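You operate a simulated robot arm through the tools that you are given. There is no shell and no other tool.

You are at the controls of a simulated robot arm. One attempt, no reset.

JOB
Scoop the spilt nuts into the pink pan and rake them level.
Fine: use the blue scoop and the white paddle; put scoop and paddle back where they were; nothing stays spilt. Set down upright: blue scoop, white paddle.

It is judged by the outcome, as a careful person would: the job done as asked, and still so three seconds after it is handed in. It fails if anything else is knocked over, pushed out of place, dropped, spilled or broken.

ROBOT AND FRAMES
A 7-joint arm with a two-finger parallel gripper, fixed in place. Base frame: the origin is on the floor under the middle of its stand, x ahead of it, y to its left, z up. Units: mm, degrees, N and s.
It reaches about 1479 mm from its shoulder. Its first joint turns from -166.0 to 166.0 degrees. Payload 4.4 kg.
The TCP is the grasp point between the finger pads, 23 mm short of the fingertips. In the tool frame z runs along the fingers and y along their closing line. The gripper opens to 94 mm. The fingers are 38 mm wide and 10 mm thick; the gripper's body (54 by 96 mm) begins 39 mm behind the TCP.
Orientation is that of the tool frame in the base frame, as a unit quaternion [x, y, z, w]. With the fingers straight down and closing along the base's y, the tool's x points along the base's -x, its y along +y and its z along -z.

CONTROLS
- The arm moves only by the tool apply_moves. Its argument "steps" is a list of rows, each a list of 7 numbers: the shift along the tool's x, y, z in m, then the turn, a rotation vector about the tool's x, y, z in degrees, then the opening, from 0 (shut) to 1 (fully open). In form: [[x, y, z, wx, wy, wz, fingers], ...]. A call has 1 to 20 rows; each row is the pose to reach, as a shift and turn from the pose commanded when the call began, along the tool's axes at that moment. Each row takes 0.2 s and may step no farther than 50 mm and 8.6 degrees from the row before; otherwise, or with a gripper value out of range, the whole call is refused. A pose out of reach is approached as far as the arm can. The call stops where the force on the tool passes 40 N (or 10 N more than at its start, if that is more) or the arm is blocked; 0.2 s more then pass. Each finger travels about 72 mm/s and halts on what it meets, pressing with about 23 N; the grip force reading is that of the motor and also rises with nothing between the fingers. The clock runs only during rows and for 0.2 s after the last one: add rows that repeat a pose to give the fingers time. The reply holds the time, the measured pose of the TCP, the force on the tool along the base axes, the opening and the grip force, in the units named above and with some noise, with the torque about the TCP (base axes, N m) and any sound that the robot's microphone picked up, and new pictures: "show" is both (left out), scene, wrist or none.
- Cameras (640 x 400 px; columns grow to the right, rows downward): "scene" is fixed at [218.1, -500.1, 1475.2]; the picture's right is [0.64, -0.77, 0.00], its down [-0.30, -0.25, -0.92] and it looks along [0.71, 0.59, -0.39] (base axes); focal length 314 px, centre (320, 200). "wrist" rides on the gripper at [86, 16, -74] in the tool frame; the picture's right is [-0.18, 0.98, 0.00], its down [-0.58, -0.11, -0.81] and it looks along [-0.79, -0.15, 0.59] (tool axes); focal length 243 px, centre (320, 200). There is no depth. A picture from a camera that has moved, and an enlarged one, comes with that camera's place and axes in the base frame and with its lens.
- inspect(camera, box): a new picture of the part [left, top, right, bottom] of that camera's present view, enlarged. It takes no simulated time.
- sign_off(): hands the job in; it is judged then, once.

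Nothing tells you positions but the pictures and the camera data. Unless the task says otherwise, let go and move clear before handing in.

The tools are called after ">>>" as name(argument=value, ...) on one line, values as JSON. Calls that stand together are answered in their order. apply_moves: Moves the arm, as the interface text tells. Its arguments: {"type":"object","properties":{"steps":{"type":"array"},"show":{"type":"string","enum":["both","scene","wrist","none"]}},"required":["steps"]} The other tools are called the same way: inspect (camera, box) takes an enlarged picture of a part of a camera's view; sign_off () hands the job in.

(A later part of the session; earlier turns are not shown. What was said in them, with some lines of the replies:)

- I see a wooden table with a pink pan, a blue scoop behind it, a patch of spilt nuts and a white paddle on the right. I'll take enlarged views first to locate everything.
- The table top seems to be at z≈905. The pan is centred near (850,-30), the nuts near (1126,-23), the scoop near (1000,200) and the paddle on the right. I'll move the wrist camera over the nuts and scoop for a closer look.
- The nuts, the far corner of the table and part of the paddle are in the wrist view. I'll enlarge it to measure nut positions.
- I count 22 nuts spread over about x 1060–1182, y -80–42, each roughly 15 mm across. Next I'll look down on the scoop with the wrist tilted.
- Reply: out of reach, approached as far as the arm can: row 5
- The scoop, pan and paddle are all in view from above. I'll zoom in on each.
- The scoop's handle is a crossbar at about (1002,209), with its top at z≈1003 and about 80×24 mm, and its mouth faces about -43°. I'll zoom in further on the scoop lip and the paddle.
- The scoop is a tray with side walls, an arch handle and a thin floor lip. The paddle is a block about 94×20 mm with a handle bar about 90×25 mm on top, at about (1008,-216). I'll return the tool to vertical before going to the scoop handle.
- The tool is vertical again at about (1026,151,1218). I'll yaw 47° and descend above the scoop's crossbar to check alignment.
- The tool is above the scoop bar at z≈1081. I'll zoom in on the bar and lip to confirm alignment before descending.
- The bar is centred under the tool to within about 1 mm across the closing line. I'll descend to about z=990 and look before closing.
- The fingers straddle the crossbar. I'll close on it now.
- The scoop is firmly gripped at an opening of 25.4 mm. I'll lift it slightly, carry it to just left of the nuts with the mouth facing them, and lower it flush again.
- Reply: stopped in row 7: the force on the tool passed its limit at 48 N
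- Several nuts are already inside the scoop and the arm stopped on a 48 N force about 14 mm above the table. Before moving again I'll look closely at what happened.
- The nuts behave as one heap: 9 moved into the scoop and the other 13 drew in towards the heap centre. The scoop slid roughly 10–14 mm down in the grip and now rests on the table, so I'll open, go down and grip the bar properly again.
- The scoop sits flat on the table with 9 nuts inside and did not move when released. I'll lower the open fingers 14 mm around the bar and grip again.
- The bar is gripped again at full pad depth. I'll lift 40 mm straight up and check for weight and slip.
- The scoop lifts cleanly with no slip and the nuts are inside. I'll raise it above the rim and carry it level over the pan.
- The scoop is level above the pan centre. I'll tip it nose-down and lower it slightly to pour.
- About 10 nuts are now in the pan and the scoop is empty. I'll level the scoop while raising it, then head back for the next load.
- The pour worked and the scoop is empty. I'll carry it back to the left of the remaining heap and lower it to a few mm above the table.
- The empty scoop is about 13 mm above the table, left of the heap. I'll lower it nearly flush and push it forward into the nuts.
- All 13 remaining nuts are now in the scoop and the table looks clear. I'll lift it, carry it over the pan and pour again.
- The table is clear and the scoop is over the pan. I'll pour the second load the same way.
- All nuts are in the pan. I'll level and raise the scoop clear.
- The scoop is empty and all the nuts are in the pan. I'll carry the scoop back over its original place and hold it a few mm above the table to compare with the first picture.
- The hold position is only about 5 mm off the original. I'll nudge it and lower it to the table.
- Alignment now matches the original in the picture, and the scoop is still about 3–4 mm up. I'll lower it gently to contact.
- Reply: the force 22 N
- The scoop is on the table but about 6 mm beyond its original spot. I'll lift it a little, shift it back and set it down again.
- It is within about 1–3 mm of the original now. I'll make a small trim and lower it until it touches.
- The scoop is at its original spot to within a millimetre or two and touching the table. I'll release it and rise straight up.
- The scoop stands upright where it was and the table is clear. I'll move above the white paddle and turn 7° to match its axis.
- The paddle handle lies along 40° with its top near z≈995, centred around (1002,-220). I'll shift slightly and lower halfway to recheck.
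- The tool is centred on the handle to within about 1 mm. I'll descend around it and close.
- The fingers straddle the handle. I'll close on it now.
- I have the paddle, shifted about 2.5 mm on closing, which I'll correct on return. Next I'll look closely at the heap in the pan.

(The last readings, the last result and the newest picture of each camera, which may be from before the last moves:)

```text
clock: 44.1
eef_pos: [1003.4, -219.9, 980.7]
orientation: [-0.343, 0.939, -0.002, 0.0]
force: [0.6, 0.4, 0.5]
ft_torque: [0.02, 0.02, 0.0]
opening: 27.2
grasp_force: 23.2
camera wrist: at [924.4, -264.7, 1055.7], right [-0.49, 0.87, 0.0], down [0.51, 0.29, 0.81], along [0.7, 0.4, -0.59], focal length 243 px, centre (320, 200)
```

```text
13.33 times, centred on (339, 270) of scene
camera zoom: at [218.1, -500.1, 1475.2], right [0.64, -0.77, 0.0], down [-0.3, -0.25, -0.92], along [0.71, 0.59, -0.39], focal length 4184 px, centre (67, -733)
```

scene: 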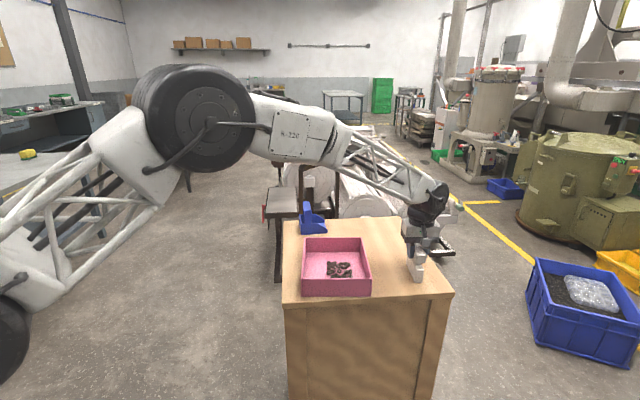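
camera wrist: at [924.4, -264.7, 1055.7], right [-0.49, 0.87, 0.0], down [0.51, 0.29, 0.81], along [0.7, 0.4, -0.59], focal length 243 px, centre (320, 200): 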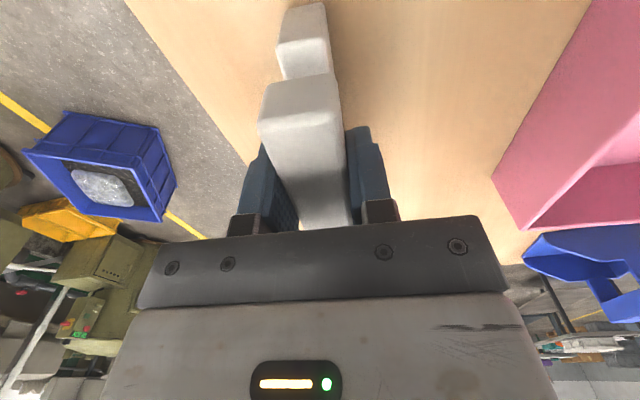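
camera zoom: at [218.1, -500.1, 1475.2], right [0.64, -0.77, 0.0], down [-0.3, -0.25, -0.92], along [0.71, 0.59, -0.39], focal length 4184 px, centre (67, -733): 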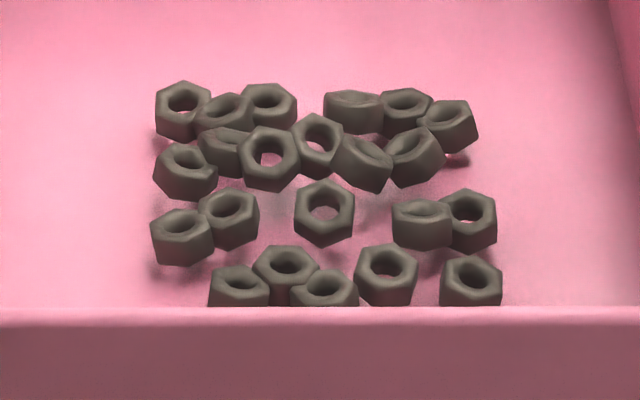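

The nuts form a mounded patch about 80×80 mm near the pan's centre. I'll lift the paddle well above the rim and carry it over the pan, to the left of the heap.

>>> apply_moves(steps=[[0, 0, -0.01, 0, 0, 0, 0], [0, 0, -0.03, 0, 0, 0, 0], [0, 0, -0.065, 0, 0, 0, 0], [0, 0, -0.1, 0, 0, 0, 0], [-0.002, 0.045, -0.1, 0, 0, 0, 0], [-0.004, 0.09, -0.1, 0, 0, 0, 0], [-0.006, 0.135, -0.1, 0, 0, 0, 0], [-0.008, 0.18, -0.1, 0, 0, 0, 0], [-0.01, 0.225, -0.1, 0, 0, 0, 0], [-0.012, 0.265, -0.1, 0, 0, 0, 0], [-0.012, 0.295, -0.1, 0, 0, 0, 0], [-0.012, 0.308, -0.1, 0, 0, 0, 0], [-0.012, 0.308, -0.1, 0, 0, 0, 0]])

>>> inspect(camera="scene", box=[280, 180, 440, 300])

```text
clock: 46.9
eef_pos: [811.9, 21.1, 1079.3]
orientation: [-0.342, 0.94, -0.001, 0.001]
force: [-0.5, -1.1, -0.3]
ft_torque: [0.01, -0.01, 0.0]
opening: 27.8
grasp_force: 23.2
camera wrist: at [734.2, -22.5, 1154.6], right [-0.49, 0.87, 0.0], down [0.51, 0.29, 0.81], along [0.7, 0.4, -0.59], focal length 243 px, centre (320, 200)
```

scene: 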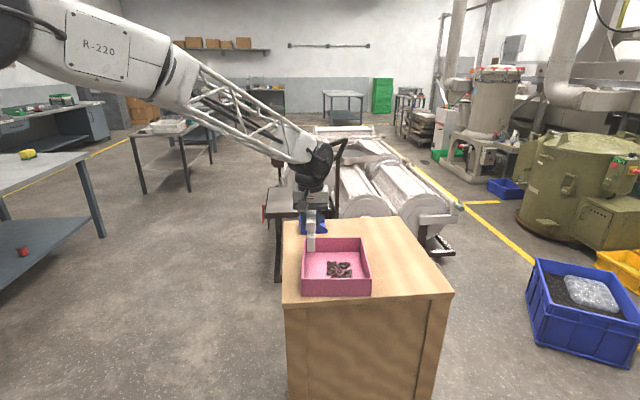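
wrist: 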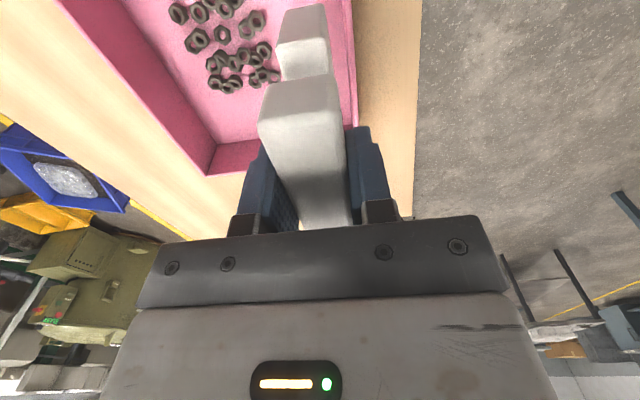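

```text
3.33 times, centred on (360, 240) of scene
camera zoom: at [218.1, -500.1, 1475.2], right [0.64, -0.77, 0.0], down [-0.3, -0.25, -0.92], along [0.71, 0.59, -0.39], focal length 1046 px, centre (187, 67)
```

zoom: 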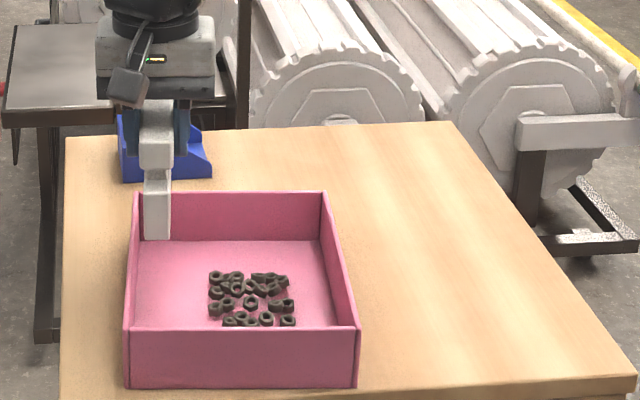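

The paddle hangs over the left side of the pan, clear of the heap. I'll lower it inside to just above the floor.

>>> apply_moves(steps=[[0, -0.006, 0.02, 0, 0, 0, 0], [0, -0.006, 0.05, 0, 0, 0, 0], [0, -0.006, 0.075, 0, 0, 0, 0], [0, -0.006, 0.085, 0, 0, 0, 0], [0, -0.006, 0.088, 0, 0, 0, 0], [0, -0.006, 0.088, 0, 0, 0, 0]])

>>> inspect(camera="scene", box=[290, 200, 380, 300])

>>> inspect(camera="wrist", box=[60, 0, 400, 220])

```text
clock: 48.3
eef_pos: [817.7, 16.6, 992.1]
orientation: [-0.342, 0.94, -0.001, 0.001]
force: [-0.3, 0.5, -1.0]
ft_torque: [0.0, -0.03, -0.01]
opening: 27.9
grasp_force: 23.0
camera wrist: at [739.5, -28.1, 1067.0], right [-0.49, 0.87, 0.0], down [0.51, 0.29, 0.81], along [0.7, 0.4, -0.59], focal length 243 px, centre (320, 200)
```

scene: 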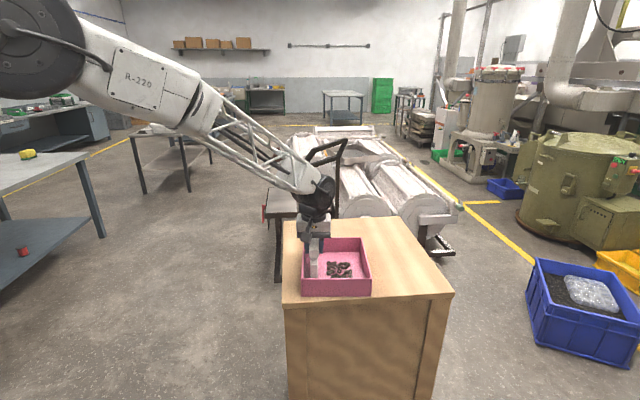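
wrist: 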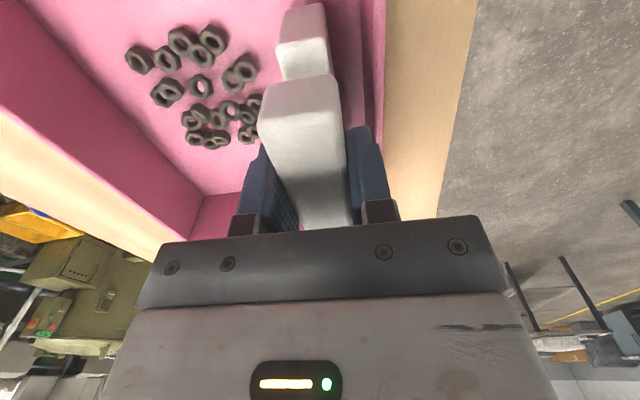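

```text
4.00 times, centred on (335, 250) of scene
camera zoom: at [218.1, -500.1, 1475.2], right [0.64, -0.77, 0.0], down [-0.3, -0.25, -0.92], along [0.71, 0.59, -0.39], focal length 1255 px, centre (260, 0)
```

zoom: 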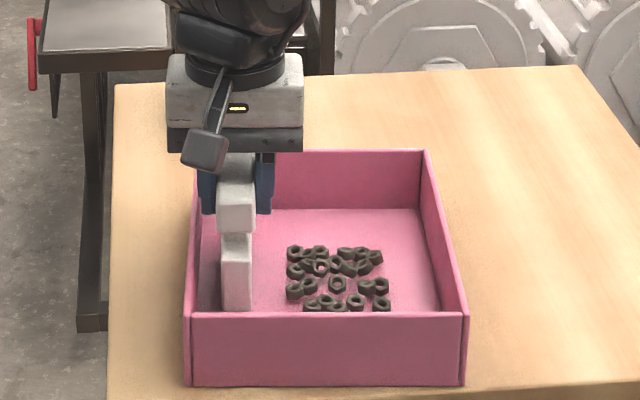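

```text
1.82 times, centred on (230, 110) of wrist
camera zoom: at [739.5, -28.1, 1067.0], right [-0.49, 0.87, 0.0], down [0.51, 0.29, 0.81], along [0.7, 0.4, -0.59], focal length 441 px, centre (484, 364)
```

zoom: 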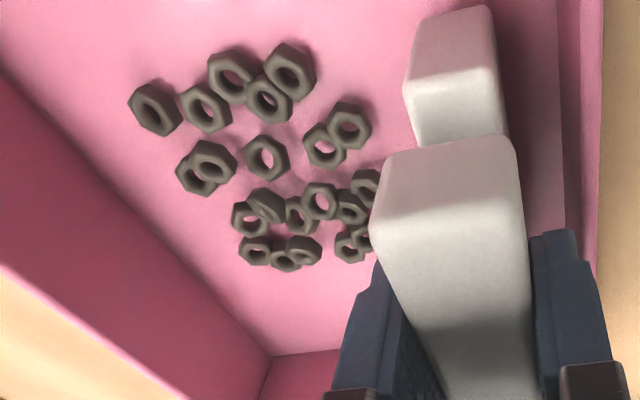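

The blade is inside the pan about 7 mm above the floor. I'll lower it a bit more and draw it slowly into the heap, watching the effect.

>>> apply_moves(steps=[[0, 0, 0.0015, 0, 0, 0, 0], [0, 0, 0.003, 0, 0, 0, 0], [0, -0.015, 0.003, 0, 0, 0, 0], [0, -0.03, 0.003, 0, 0, 0, 0], [0, -0.045, 0.003, 0, 0, 0, 0], [0, -0.06, 0.003, 0, 0, 0, 0], [0, -0.075, 0.003, 0, 0, 0, 0]])

>>> inspect(camera="scene", box=[290, 200, 380, 300])

>>> inspect(camera="wrist", box=[60, 0, 400, 220])

```text
clock: 49.9
eef_pos: [867.3, -40.9, 990.3]
orientation: [-0.342, 0.94, -0.001, 0.0]
force: [-0.5, -0.1, -0.9]
ft_torque: [0.01, -0.01, -0.02]
opening: 27.6
grasp_force: 23.2
camera wrist: at [788.6, -85.4, 1065.2], right [-0.49, 0.87, 0.0], down [0.51, 0.29, 0.81], along [0.7, 0.4, -0.59], focal length 243 px, centre (320, 200)
```

scene: 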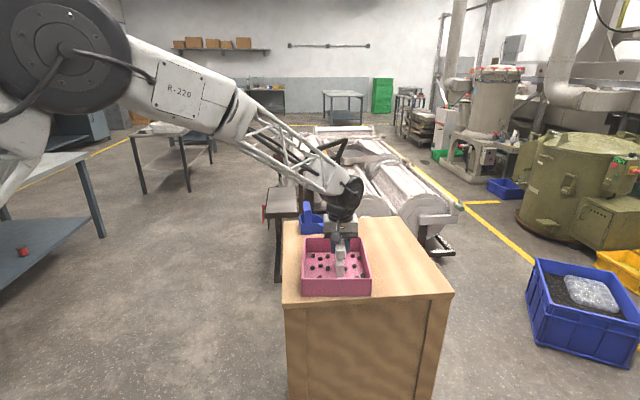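
wrist: 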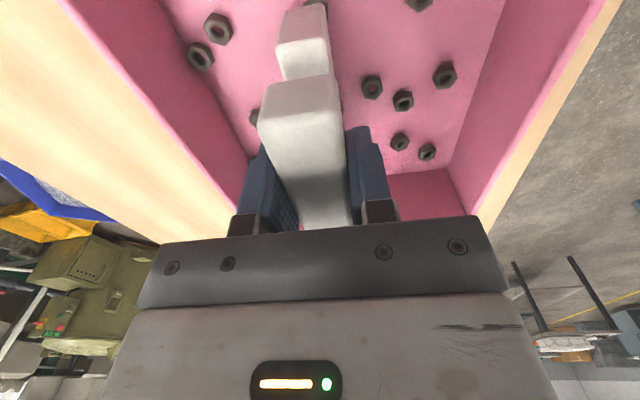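

```text
4.00 times, centred on (335, 250) of scene
camera zoom: at [218.1, -500.1, 1475.2], right [0.64, -0.77, 0.0], down [-0.3, -0.25, -0.92], along [0.71, 0.59, -0.39], focal length 1255 px, centre (260, 0)
```

zoom: 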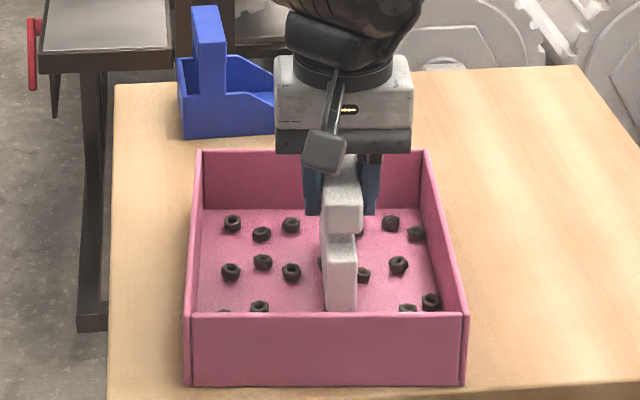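

```text
1.82 times, centred on (230, 110) of wrist
camera zoom: at [788.6, -85.4, 1065.2], right [-0.49, 0.87, 0.0], down [0.51, 0.29, 0.81], along [0.7, 0.4, -0.59], focal length 441 px, centre (484, 364)
```

zoom: 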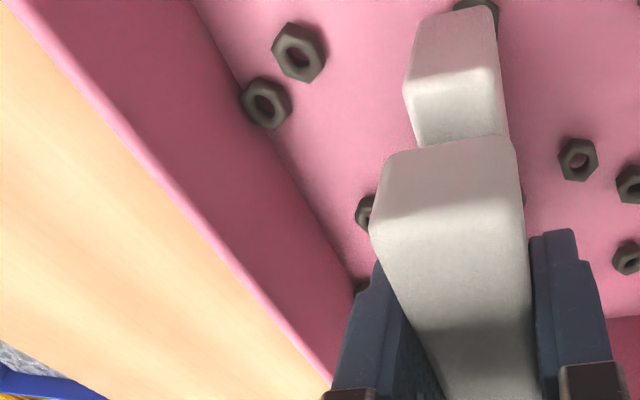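

The rake spread the nuts evenly over the pan floor. I'll finish the stroke to the right and come back once so the whole bed is raked.

>>> apply_moves(steps=[[0, -0.015, 0, 0, 0, 0, 0], [0, -0.03, 0, 0, 0, 0, 0], [0, -0.04, 0, 0, 0, 0, 0], [0, -0.025, 0, 0, 0, 0, 0], [0, -0.005, 0, 0, 0, 0, 0], [0, 0.015, 0, 0, 0, 0, 0], [0, 0.035, 0, 0, 0, 0, 0], [0, 0.055, 0, 0, 0, 0, 0], [0, 0.065, 0, 0, 0, 0, 0]])

>>> inspect(camera="scene", box=[290, 200, 380, 300])

```text
clock: 51.9
eef_pos: [824.8, 8.5, 990.6]
orientation: [-0.342, 0.94, -0.001, 0.0]
force: [-0.3, 0.0, -0.2]
ft_torque: [-0.02, 0.01, 0.0]
opening: 27.5
grasp_force: 23.3
camera wrist: at [745.8, -35.1, 1065.6], right [-0.49, 0.87, 0.0], down [0.51, 0.29, 0.81], along [0.7, 0.4, -0.59], focal length 243 px, centre (320, 200)
```

scene: 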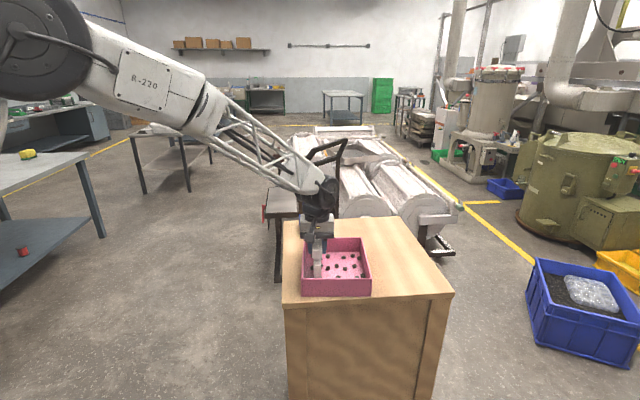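
wrist: 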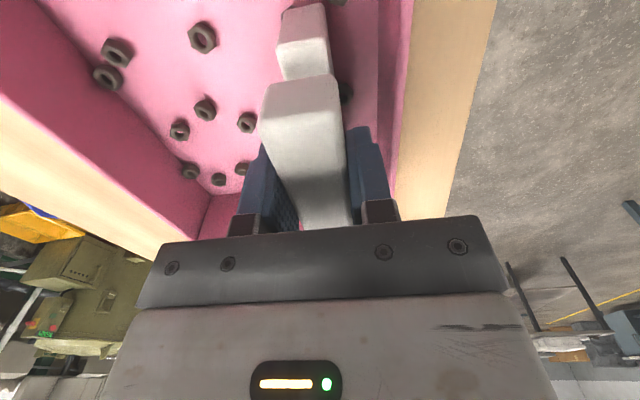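

```text
4.00 times, centred on (335, 250) of scene
camera zoom: at [218.1, -500.1, 1475.2], right [0.64, -0.77, 0.0], down [-0.3, -0.25, -0.92], along [0.71, 0.59, -0.39], focal length 1255 px, centre (260, 0)
```

zoom: 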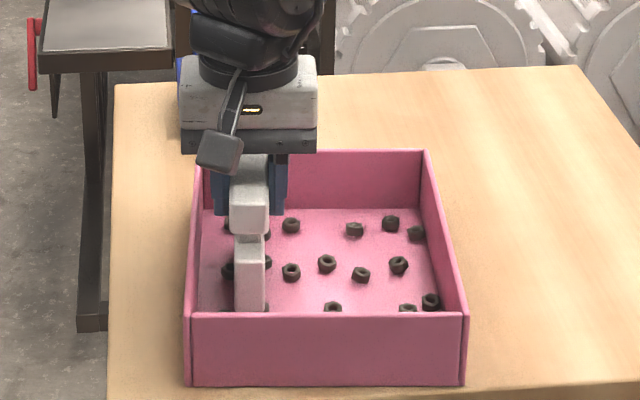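

The nuts are spread in an even single layer. I'll lift the paddle out and carry it back above its original place.

>>> apply_moves(steps=[[0, 0, -0.02, 0, 0, 0, 0], [0, 0, -0.06, 0, 0, 0, 0], [0, 0, -0.095, 0, 0, 0, 0], [0.0015, -0.042, -0.095, 0, 0, 0, 0], [0.003, -0.085, -0.095, 0, 0, 0, 0], [0.0045, -0.13, -0.095, 0, 0, 0, 0], [0.006, -0.175, -0.095, 0, 0, 0, 0], [0.0075, -0.22, -0.095, 0, 0, 0, 0], [0.009, -0.26, -0.095, 0, 0, 0, 0], [0.0108, -0.2932, -0.095, 0, 0, 0, 0], [0.0108, -0.2932, -0.06, 0, 0, 0, 0], [0.0108, -0.2932, -0.025, 0, 0, 0, 0], [0.0108, -0.2932, -0.003, 0, 0, 0, 0], [0.0108, -0.2932, 0.005, 0, 0, 0, 0], [0.0108, -0.2932, 0.005, 0, 0, 0, 0]])

>>> inspect(camera="scene", box=[400, 232, 436, 290])

```text
clock: 55.1
eef_pos: [1003.3, -221.5, 987.2]
orientation: [-0.342, 0.94, 0.0, 0.0]
force: [0.4, -0.3, -1.0]
ft_torque: [-0.02, -0.03, -0.03]
opening: 27.5
grasp_force: 23.2
camera wrist: at [925.3, -265.7, 1061.5], right [-0.49, 0.87, 0.0], down [0.51, 0.29, 0.81], along [0.7, 0.4, -0.59], focal length 243 px, centre (320, 200)
```

scene: 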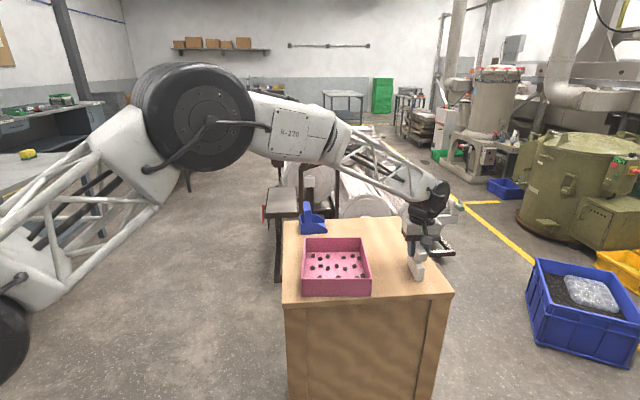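
wrist: 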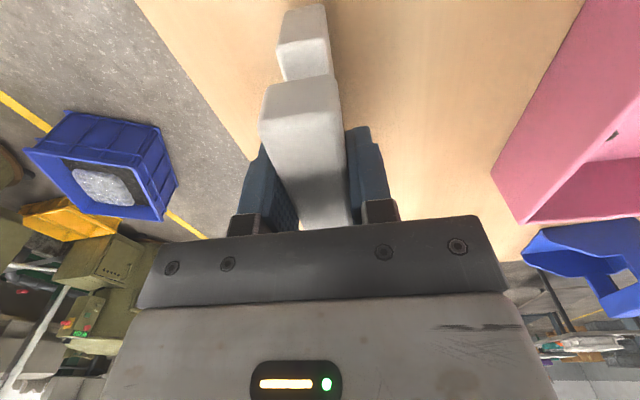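

```text
6.90 times, centred on (418, 261) of scene
camera zoom: at [218.1, -500.1, 1475.2], right [0.64, -0.77, 0.0], down [-0.3, -0.25, -0.92], along [0.71, 0.59, -0.39], focal length 2164 px, centre (-356, -221)
```

zoom: 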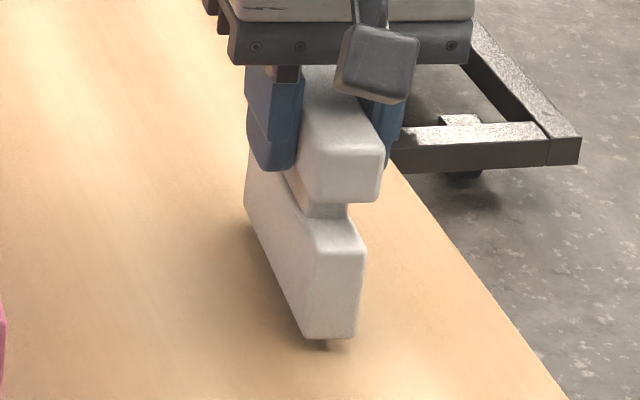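

The paddle hovers about 6 mm over its original spot and lines up with the first picture. I'll lower it gently to contact.

>>> apply_moves(steps=[[0, -0.0004, 0.002, 0, 0, 0, 0], [0, -0.0004, 0.004, 0, 0, 0, 0], [0, -0.0004, 0.005, 0, 0, 0, 0], [0, -0.0004, 0.0055, 0, 0, 0, 0], [0, -0.0004, 0.0055, 0, 0, 0, 0]], show="none")

>>> inspect(camera="scene", box=[400, 232, 436, 290])

```text
clock: 56.3
eef_pos: [1004.8, -222.7, 982.5]
orientation: [-0.342, 0.94, -0.001, 0.0]
force: [0.2, -0.6, -0.4]
ft_torque: [0.01, -0.01, -0.02]
opening: 27.5
grasp_force: 23.1
```

```text
6.90 times, centred on (418, 261) of scene
camera zoom: at [218.1, -500.1, 1475.2], right [0.64, -0.77, 0.0], down [-0.3, -0.25, -0.92], along [0.71, 0.59, -0.39], focal length 2164 px, centre (-356, -221)
```

zoom: 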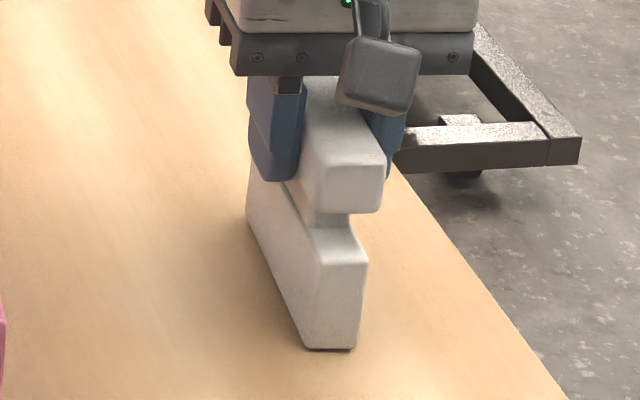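

It's nearly touching and matches the original to about a millimetre. I'll go down one more millimetre to make contact.

>>> apply_moves(steps=[[0, 0, 0.0004, 0, 0, 0, 0], [0, 0, 0.0008, 0, 0, 0, 0], [0, 0, 0.0008, 0, 0, 0, 0]], show="none")

```text
clock: 57.1
eef_pos: [1004.3, -223.5, 980.6]
orientation: [-0.342, 0.94, -0.001, 0.0]
force: [0.9, -0.8, -0.8]
ft_torque: [-0.01, 0.02, -0.01]
opening: 27.6
grasp_force: 23.5
```

>>> apply_moves(steps=[[0, 0, 0.0004, 0, 0, 0, 0], [0, 0, 0.0008, 0, 0, 0, 0], [0, 0, 0.0008, 0, 0, 0, 0]], show="wrist")

>>> inspect(camera="scene", box=[400, 232, 436, 290])

```text
clock: 57.9
eef_pos: [1003.8, -222.8, 979.8]
orientation: [-0.342, 0.94, -0.001, 0.001]
force: [3.0, 0.7, 9.3]
ft_torque: [-0.13, 0.09, 0.0]
opening: 28.1
grasp_force: 22.3
camera wrist: at [926.0, -267.2, 1055.0], right [-0.49, 0.87, 0.0], down [0.51, 0.29, 0.81], along [0.7, 0.4, -0.59], focal length 243 px, centre (320, 200)
```

wrist: 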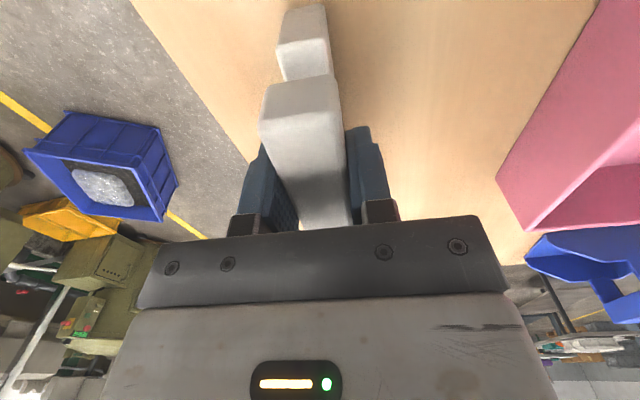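

```text
6.90 times, centred on (418, 261) of scene
camera zoom: at [218.1, -500.1, 1475.2], right [0.64, -0.77, 0.0], down [-0.3, -0.25, -0.92], along [0.71, 0.59, -0.39], focal length 2164 px, centre (-356, -221)
```

zoom: 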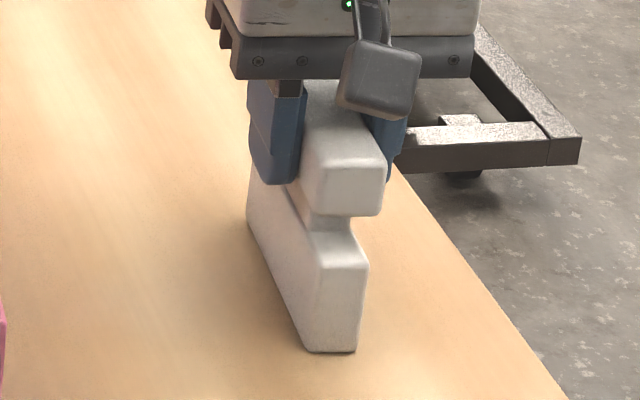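

The paddle is in contact at its original place. I'll ease the pressure, open the fingers and rise straight up.

>>> apply_moves(steps=[[0, 0, -0.0004, 0, 0, 0, 0], [0, 0, -0.0004, 0, 0, 0, 0.32], [0, 0, -0.0004, 0, 0, 0, 0.5], [0, 0, -0.0004, 0, 0, 0, 0.8], [0, 0, -0.0004, 0, 0, 0, 0.9], [0, 0, -0.0004, 0, 0, 0, 0.9], [0, 0, -0.02, 0, 0, 0, 0.9], [0, 0, -0.06, 0, 0, 0, 0.9], [0, 0, -0.1, 0, 0, 0, 0.9], [0, 0, -0.14, 0, 0, 0, 0.9]])

>>> inspect(camera="scene", box=[400, 232, 436, 290])

>>> inspect(camera="scene", box=[270, 190, 460, 310])

```text
clock: 60.1
eef_pos: [1002.5, -224.0, 1120.2]
orientation: [-0.342, 0.94, 0.0, 0.0]
force: [-0.2, -0.5, -0.4]
ft_torque: [-0.02, 0.02, 0.01]
opening: 84.6
grasp_force: 0.1
camera wrist: at [924.6, -267.2, 1194.3], right [-0.49, 0.87, 0.0], down [0.52, 0.29, 0.81], along [0.7, 0.4, -0.59], focal length 243 px, centre (320, 200)
```

scene: 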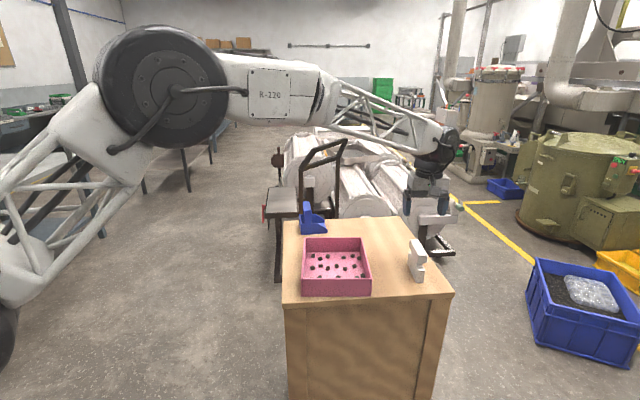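
wrist: 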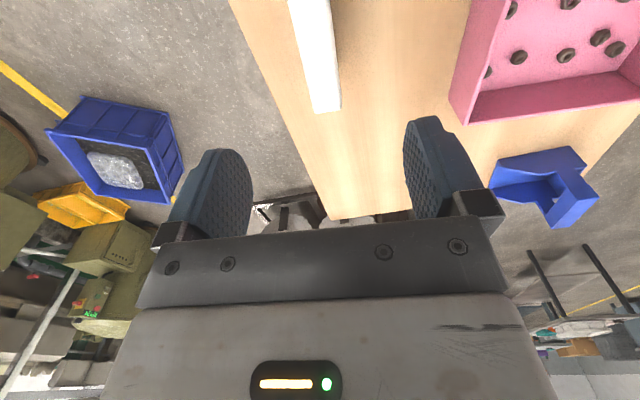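

```text
6.90 times, centred on (418, 261) of scene
camera zoom: at [218.1, -500.1, 1475.2], right [0.64, -0.77, 0.0], down [-0.3, -0.25, -0.92], along [0.71, 0.59, -0.39], focal length 2164 px, centre (-356, -221)
```

zoom: 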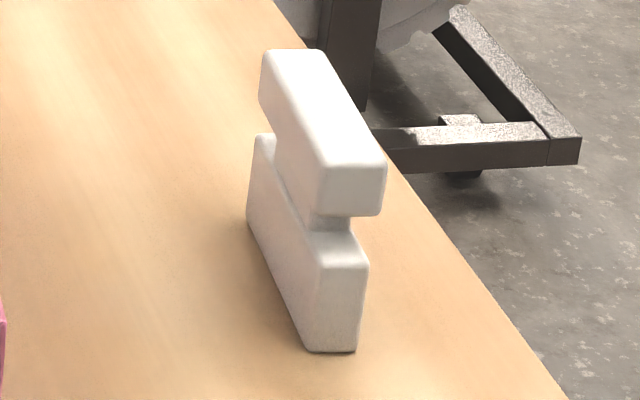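

```text
3.33 times, centred on (365, 250) of scene
camera zoom: at [218.1, -500.1, 1475.2], right [0.64, -0.77, 0.0], down [-0.3, -0.25, -0.92], along [0.71, 0.59, -0.39], focal length 1046 px, centre (170, 33)
```

zoom: 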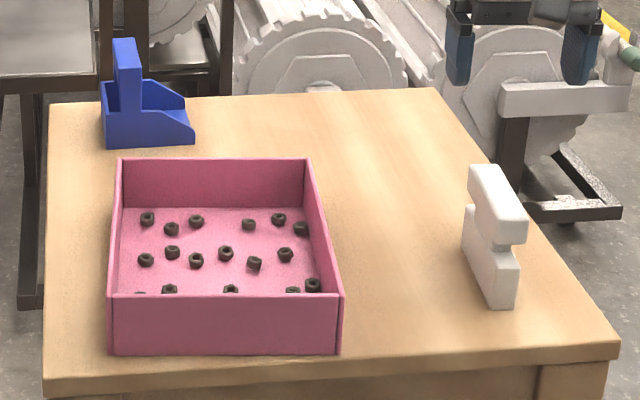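

The paddle and scoop stand where they began and the table is clear. I'll back the arm off to its starting pose and take a last look into the pan.

>>> apply_moves(steps=[[0, 0, -0.04, 0, 0, 0, 0.9], [0.02, 0.018, -0.075, 0, 0, 5, 0.9], [0.05, 0.044, -0.09, 0, 0, 10, 1], [0.08, 0.07, -0.1, 0, 0, 15, 1], [0.11, 0.097, -0.105, 0, 0, 20, 1], [0.14, 0.123, -0.11, 0, 0, 25, 1], [0.17, 0.15, -0.113, 0, 0, 30, 1], [0.19, 0.168, -0.116, 0, 0, 35, 1], [0.2084, 0.184, -0.116, 0, 0, 40, 1], [0.2084, 0.184, -0.116, 0, 0, 40, 1]])

>>> inspect(camera="wrist", box=[280, 0, 640, 225])

>>> inspect(camera="scene", box=[294, 198, 334, 240])

>>> inspect(camera="scene", box=[270, 190, 460, 310])

```text
clock: 62.3
eef_pos: [722.3, -214.4, 1233.7]
orientation: [0.0, 1.0, 0.0, 0.001]
force: [0.5, -0.1, 0.5]
ft_torque: [-0.01, 0.01, -0.01]
opening: 93.7
grasp_force: 0.1
camera wrist: at [634.9, -200.7, 1308.4], right [0.18, 0.98, 0.0], down [0.58, -0.11, 0.81], along [0.79, -0.15, -0.59], focal length 243 px, centre (320, 200)
```

scene: 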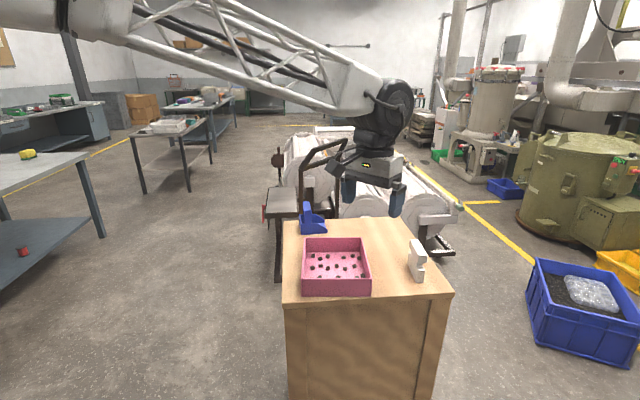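
wrist: 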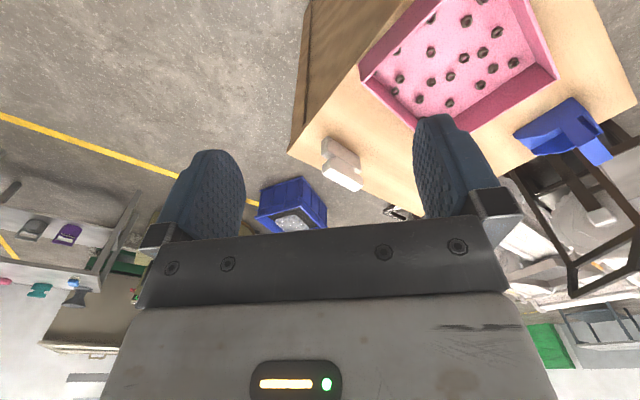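

```text
1.78 times, centred on (460, 112) of wrist
camera zoom: at [634.9, -200.7, 1308.4], right [0.18, 0.98, 0.0], down [0.58, -0.11, 0.81], along [0.79, -0.15, -0.59], focal length 431 px, centre (71, 356)
```

zoom: 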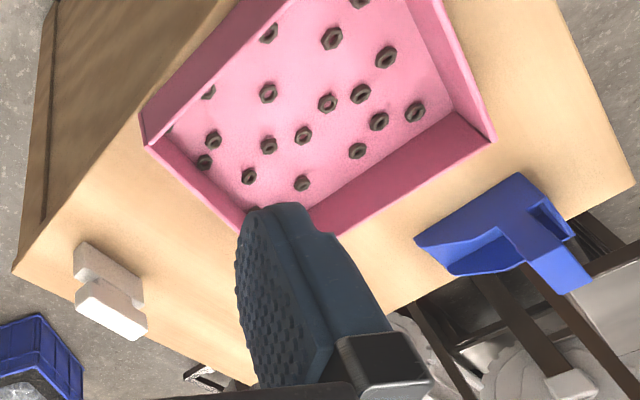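

```text
9.52 times, centred on (314, 219) of scene
camera zoom: at [218.1, -500.1, 1475.2], right [0.64, -0.77, 0.0], down [-0.3, -0.25, -0.92], along [0.71, 0.59, -0.39], focal length 2988 px, centre (377, 19)
```

zoom: 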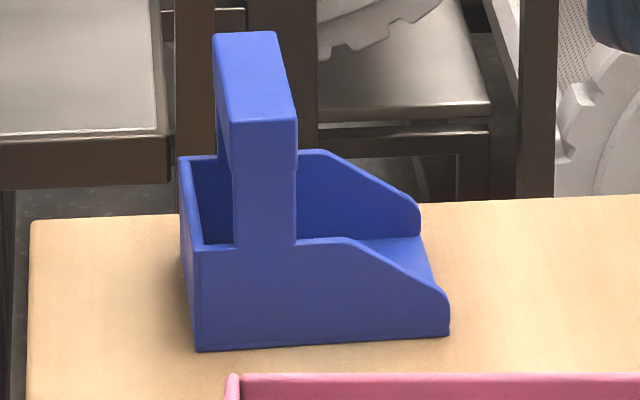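

```text
3.33 times, centred on (365, 250) of scene
camera zoom: at [218.1, -500.1, 1475.2], right [0.64, -0.77, 0.0], down [-0.3, -0.25, -0.92], along [0.71, 0.59, -0.39], focal length 1046 px, centre (170, 33)
```

zoom: 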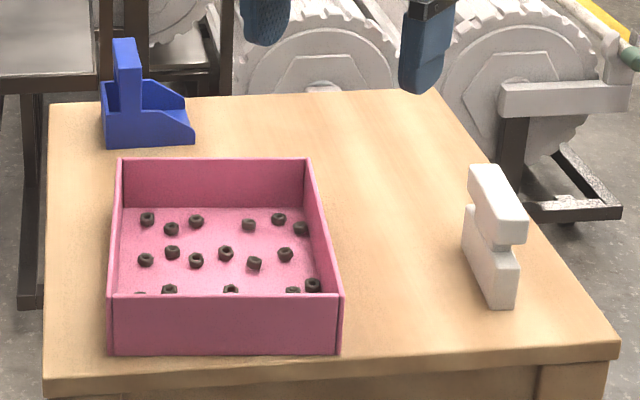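

All the nuts are spread in an even layer in the pan. The scoop is empty and, like the paddle, stands upright in its original place. Nothing is left on the table and the arm is clear, so I'm handing in.

>>> sign_off()

```text
The job is handed in.
```

All the spilt nuts are in the pink pan, raked into an even single layer with no heap. The table is clear. I used the blue scoop in two loads and levelled the nuts with the white paddle.

- **Scoop:** it is empty and upright, within about 2 mm of where it started in the pictures. On the first approach it slid about 14 mm in the grip when the arm hit its force limit. It came to rest on the table with its nuts inside, so I gripped it again and carried on.
- **Paddle:** it is upright, within about 1 mm of where it started.
- **Everything else:** the pan did not move, and I saw nothing knocked over, dropped or spilled. The gripper is open and the arm is back near its starting pose.

The job was handed in at about 62 seconds on the clock. I don't have the verdict, only confirmation that it was received.
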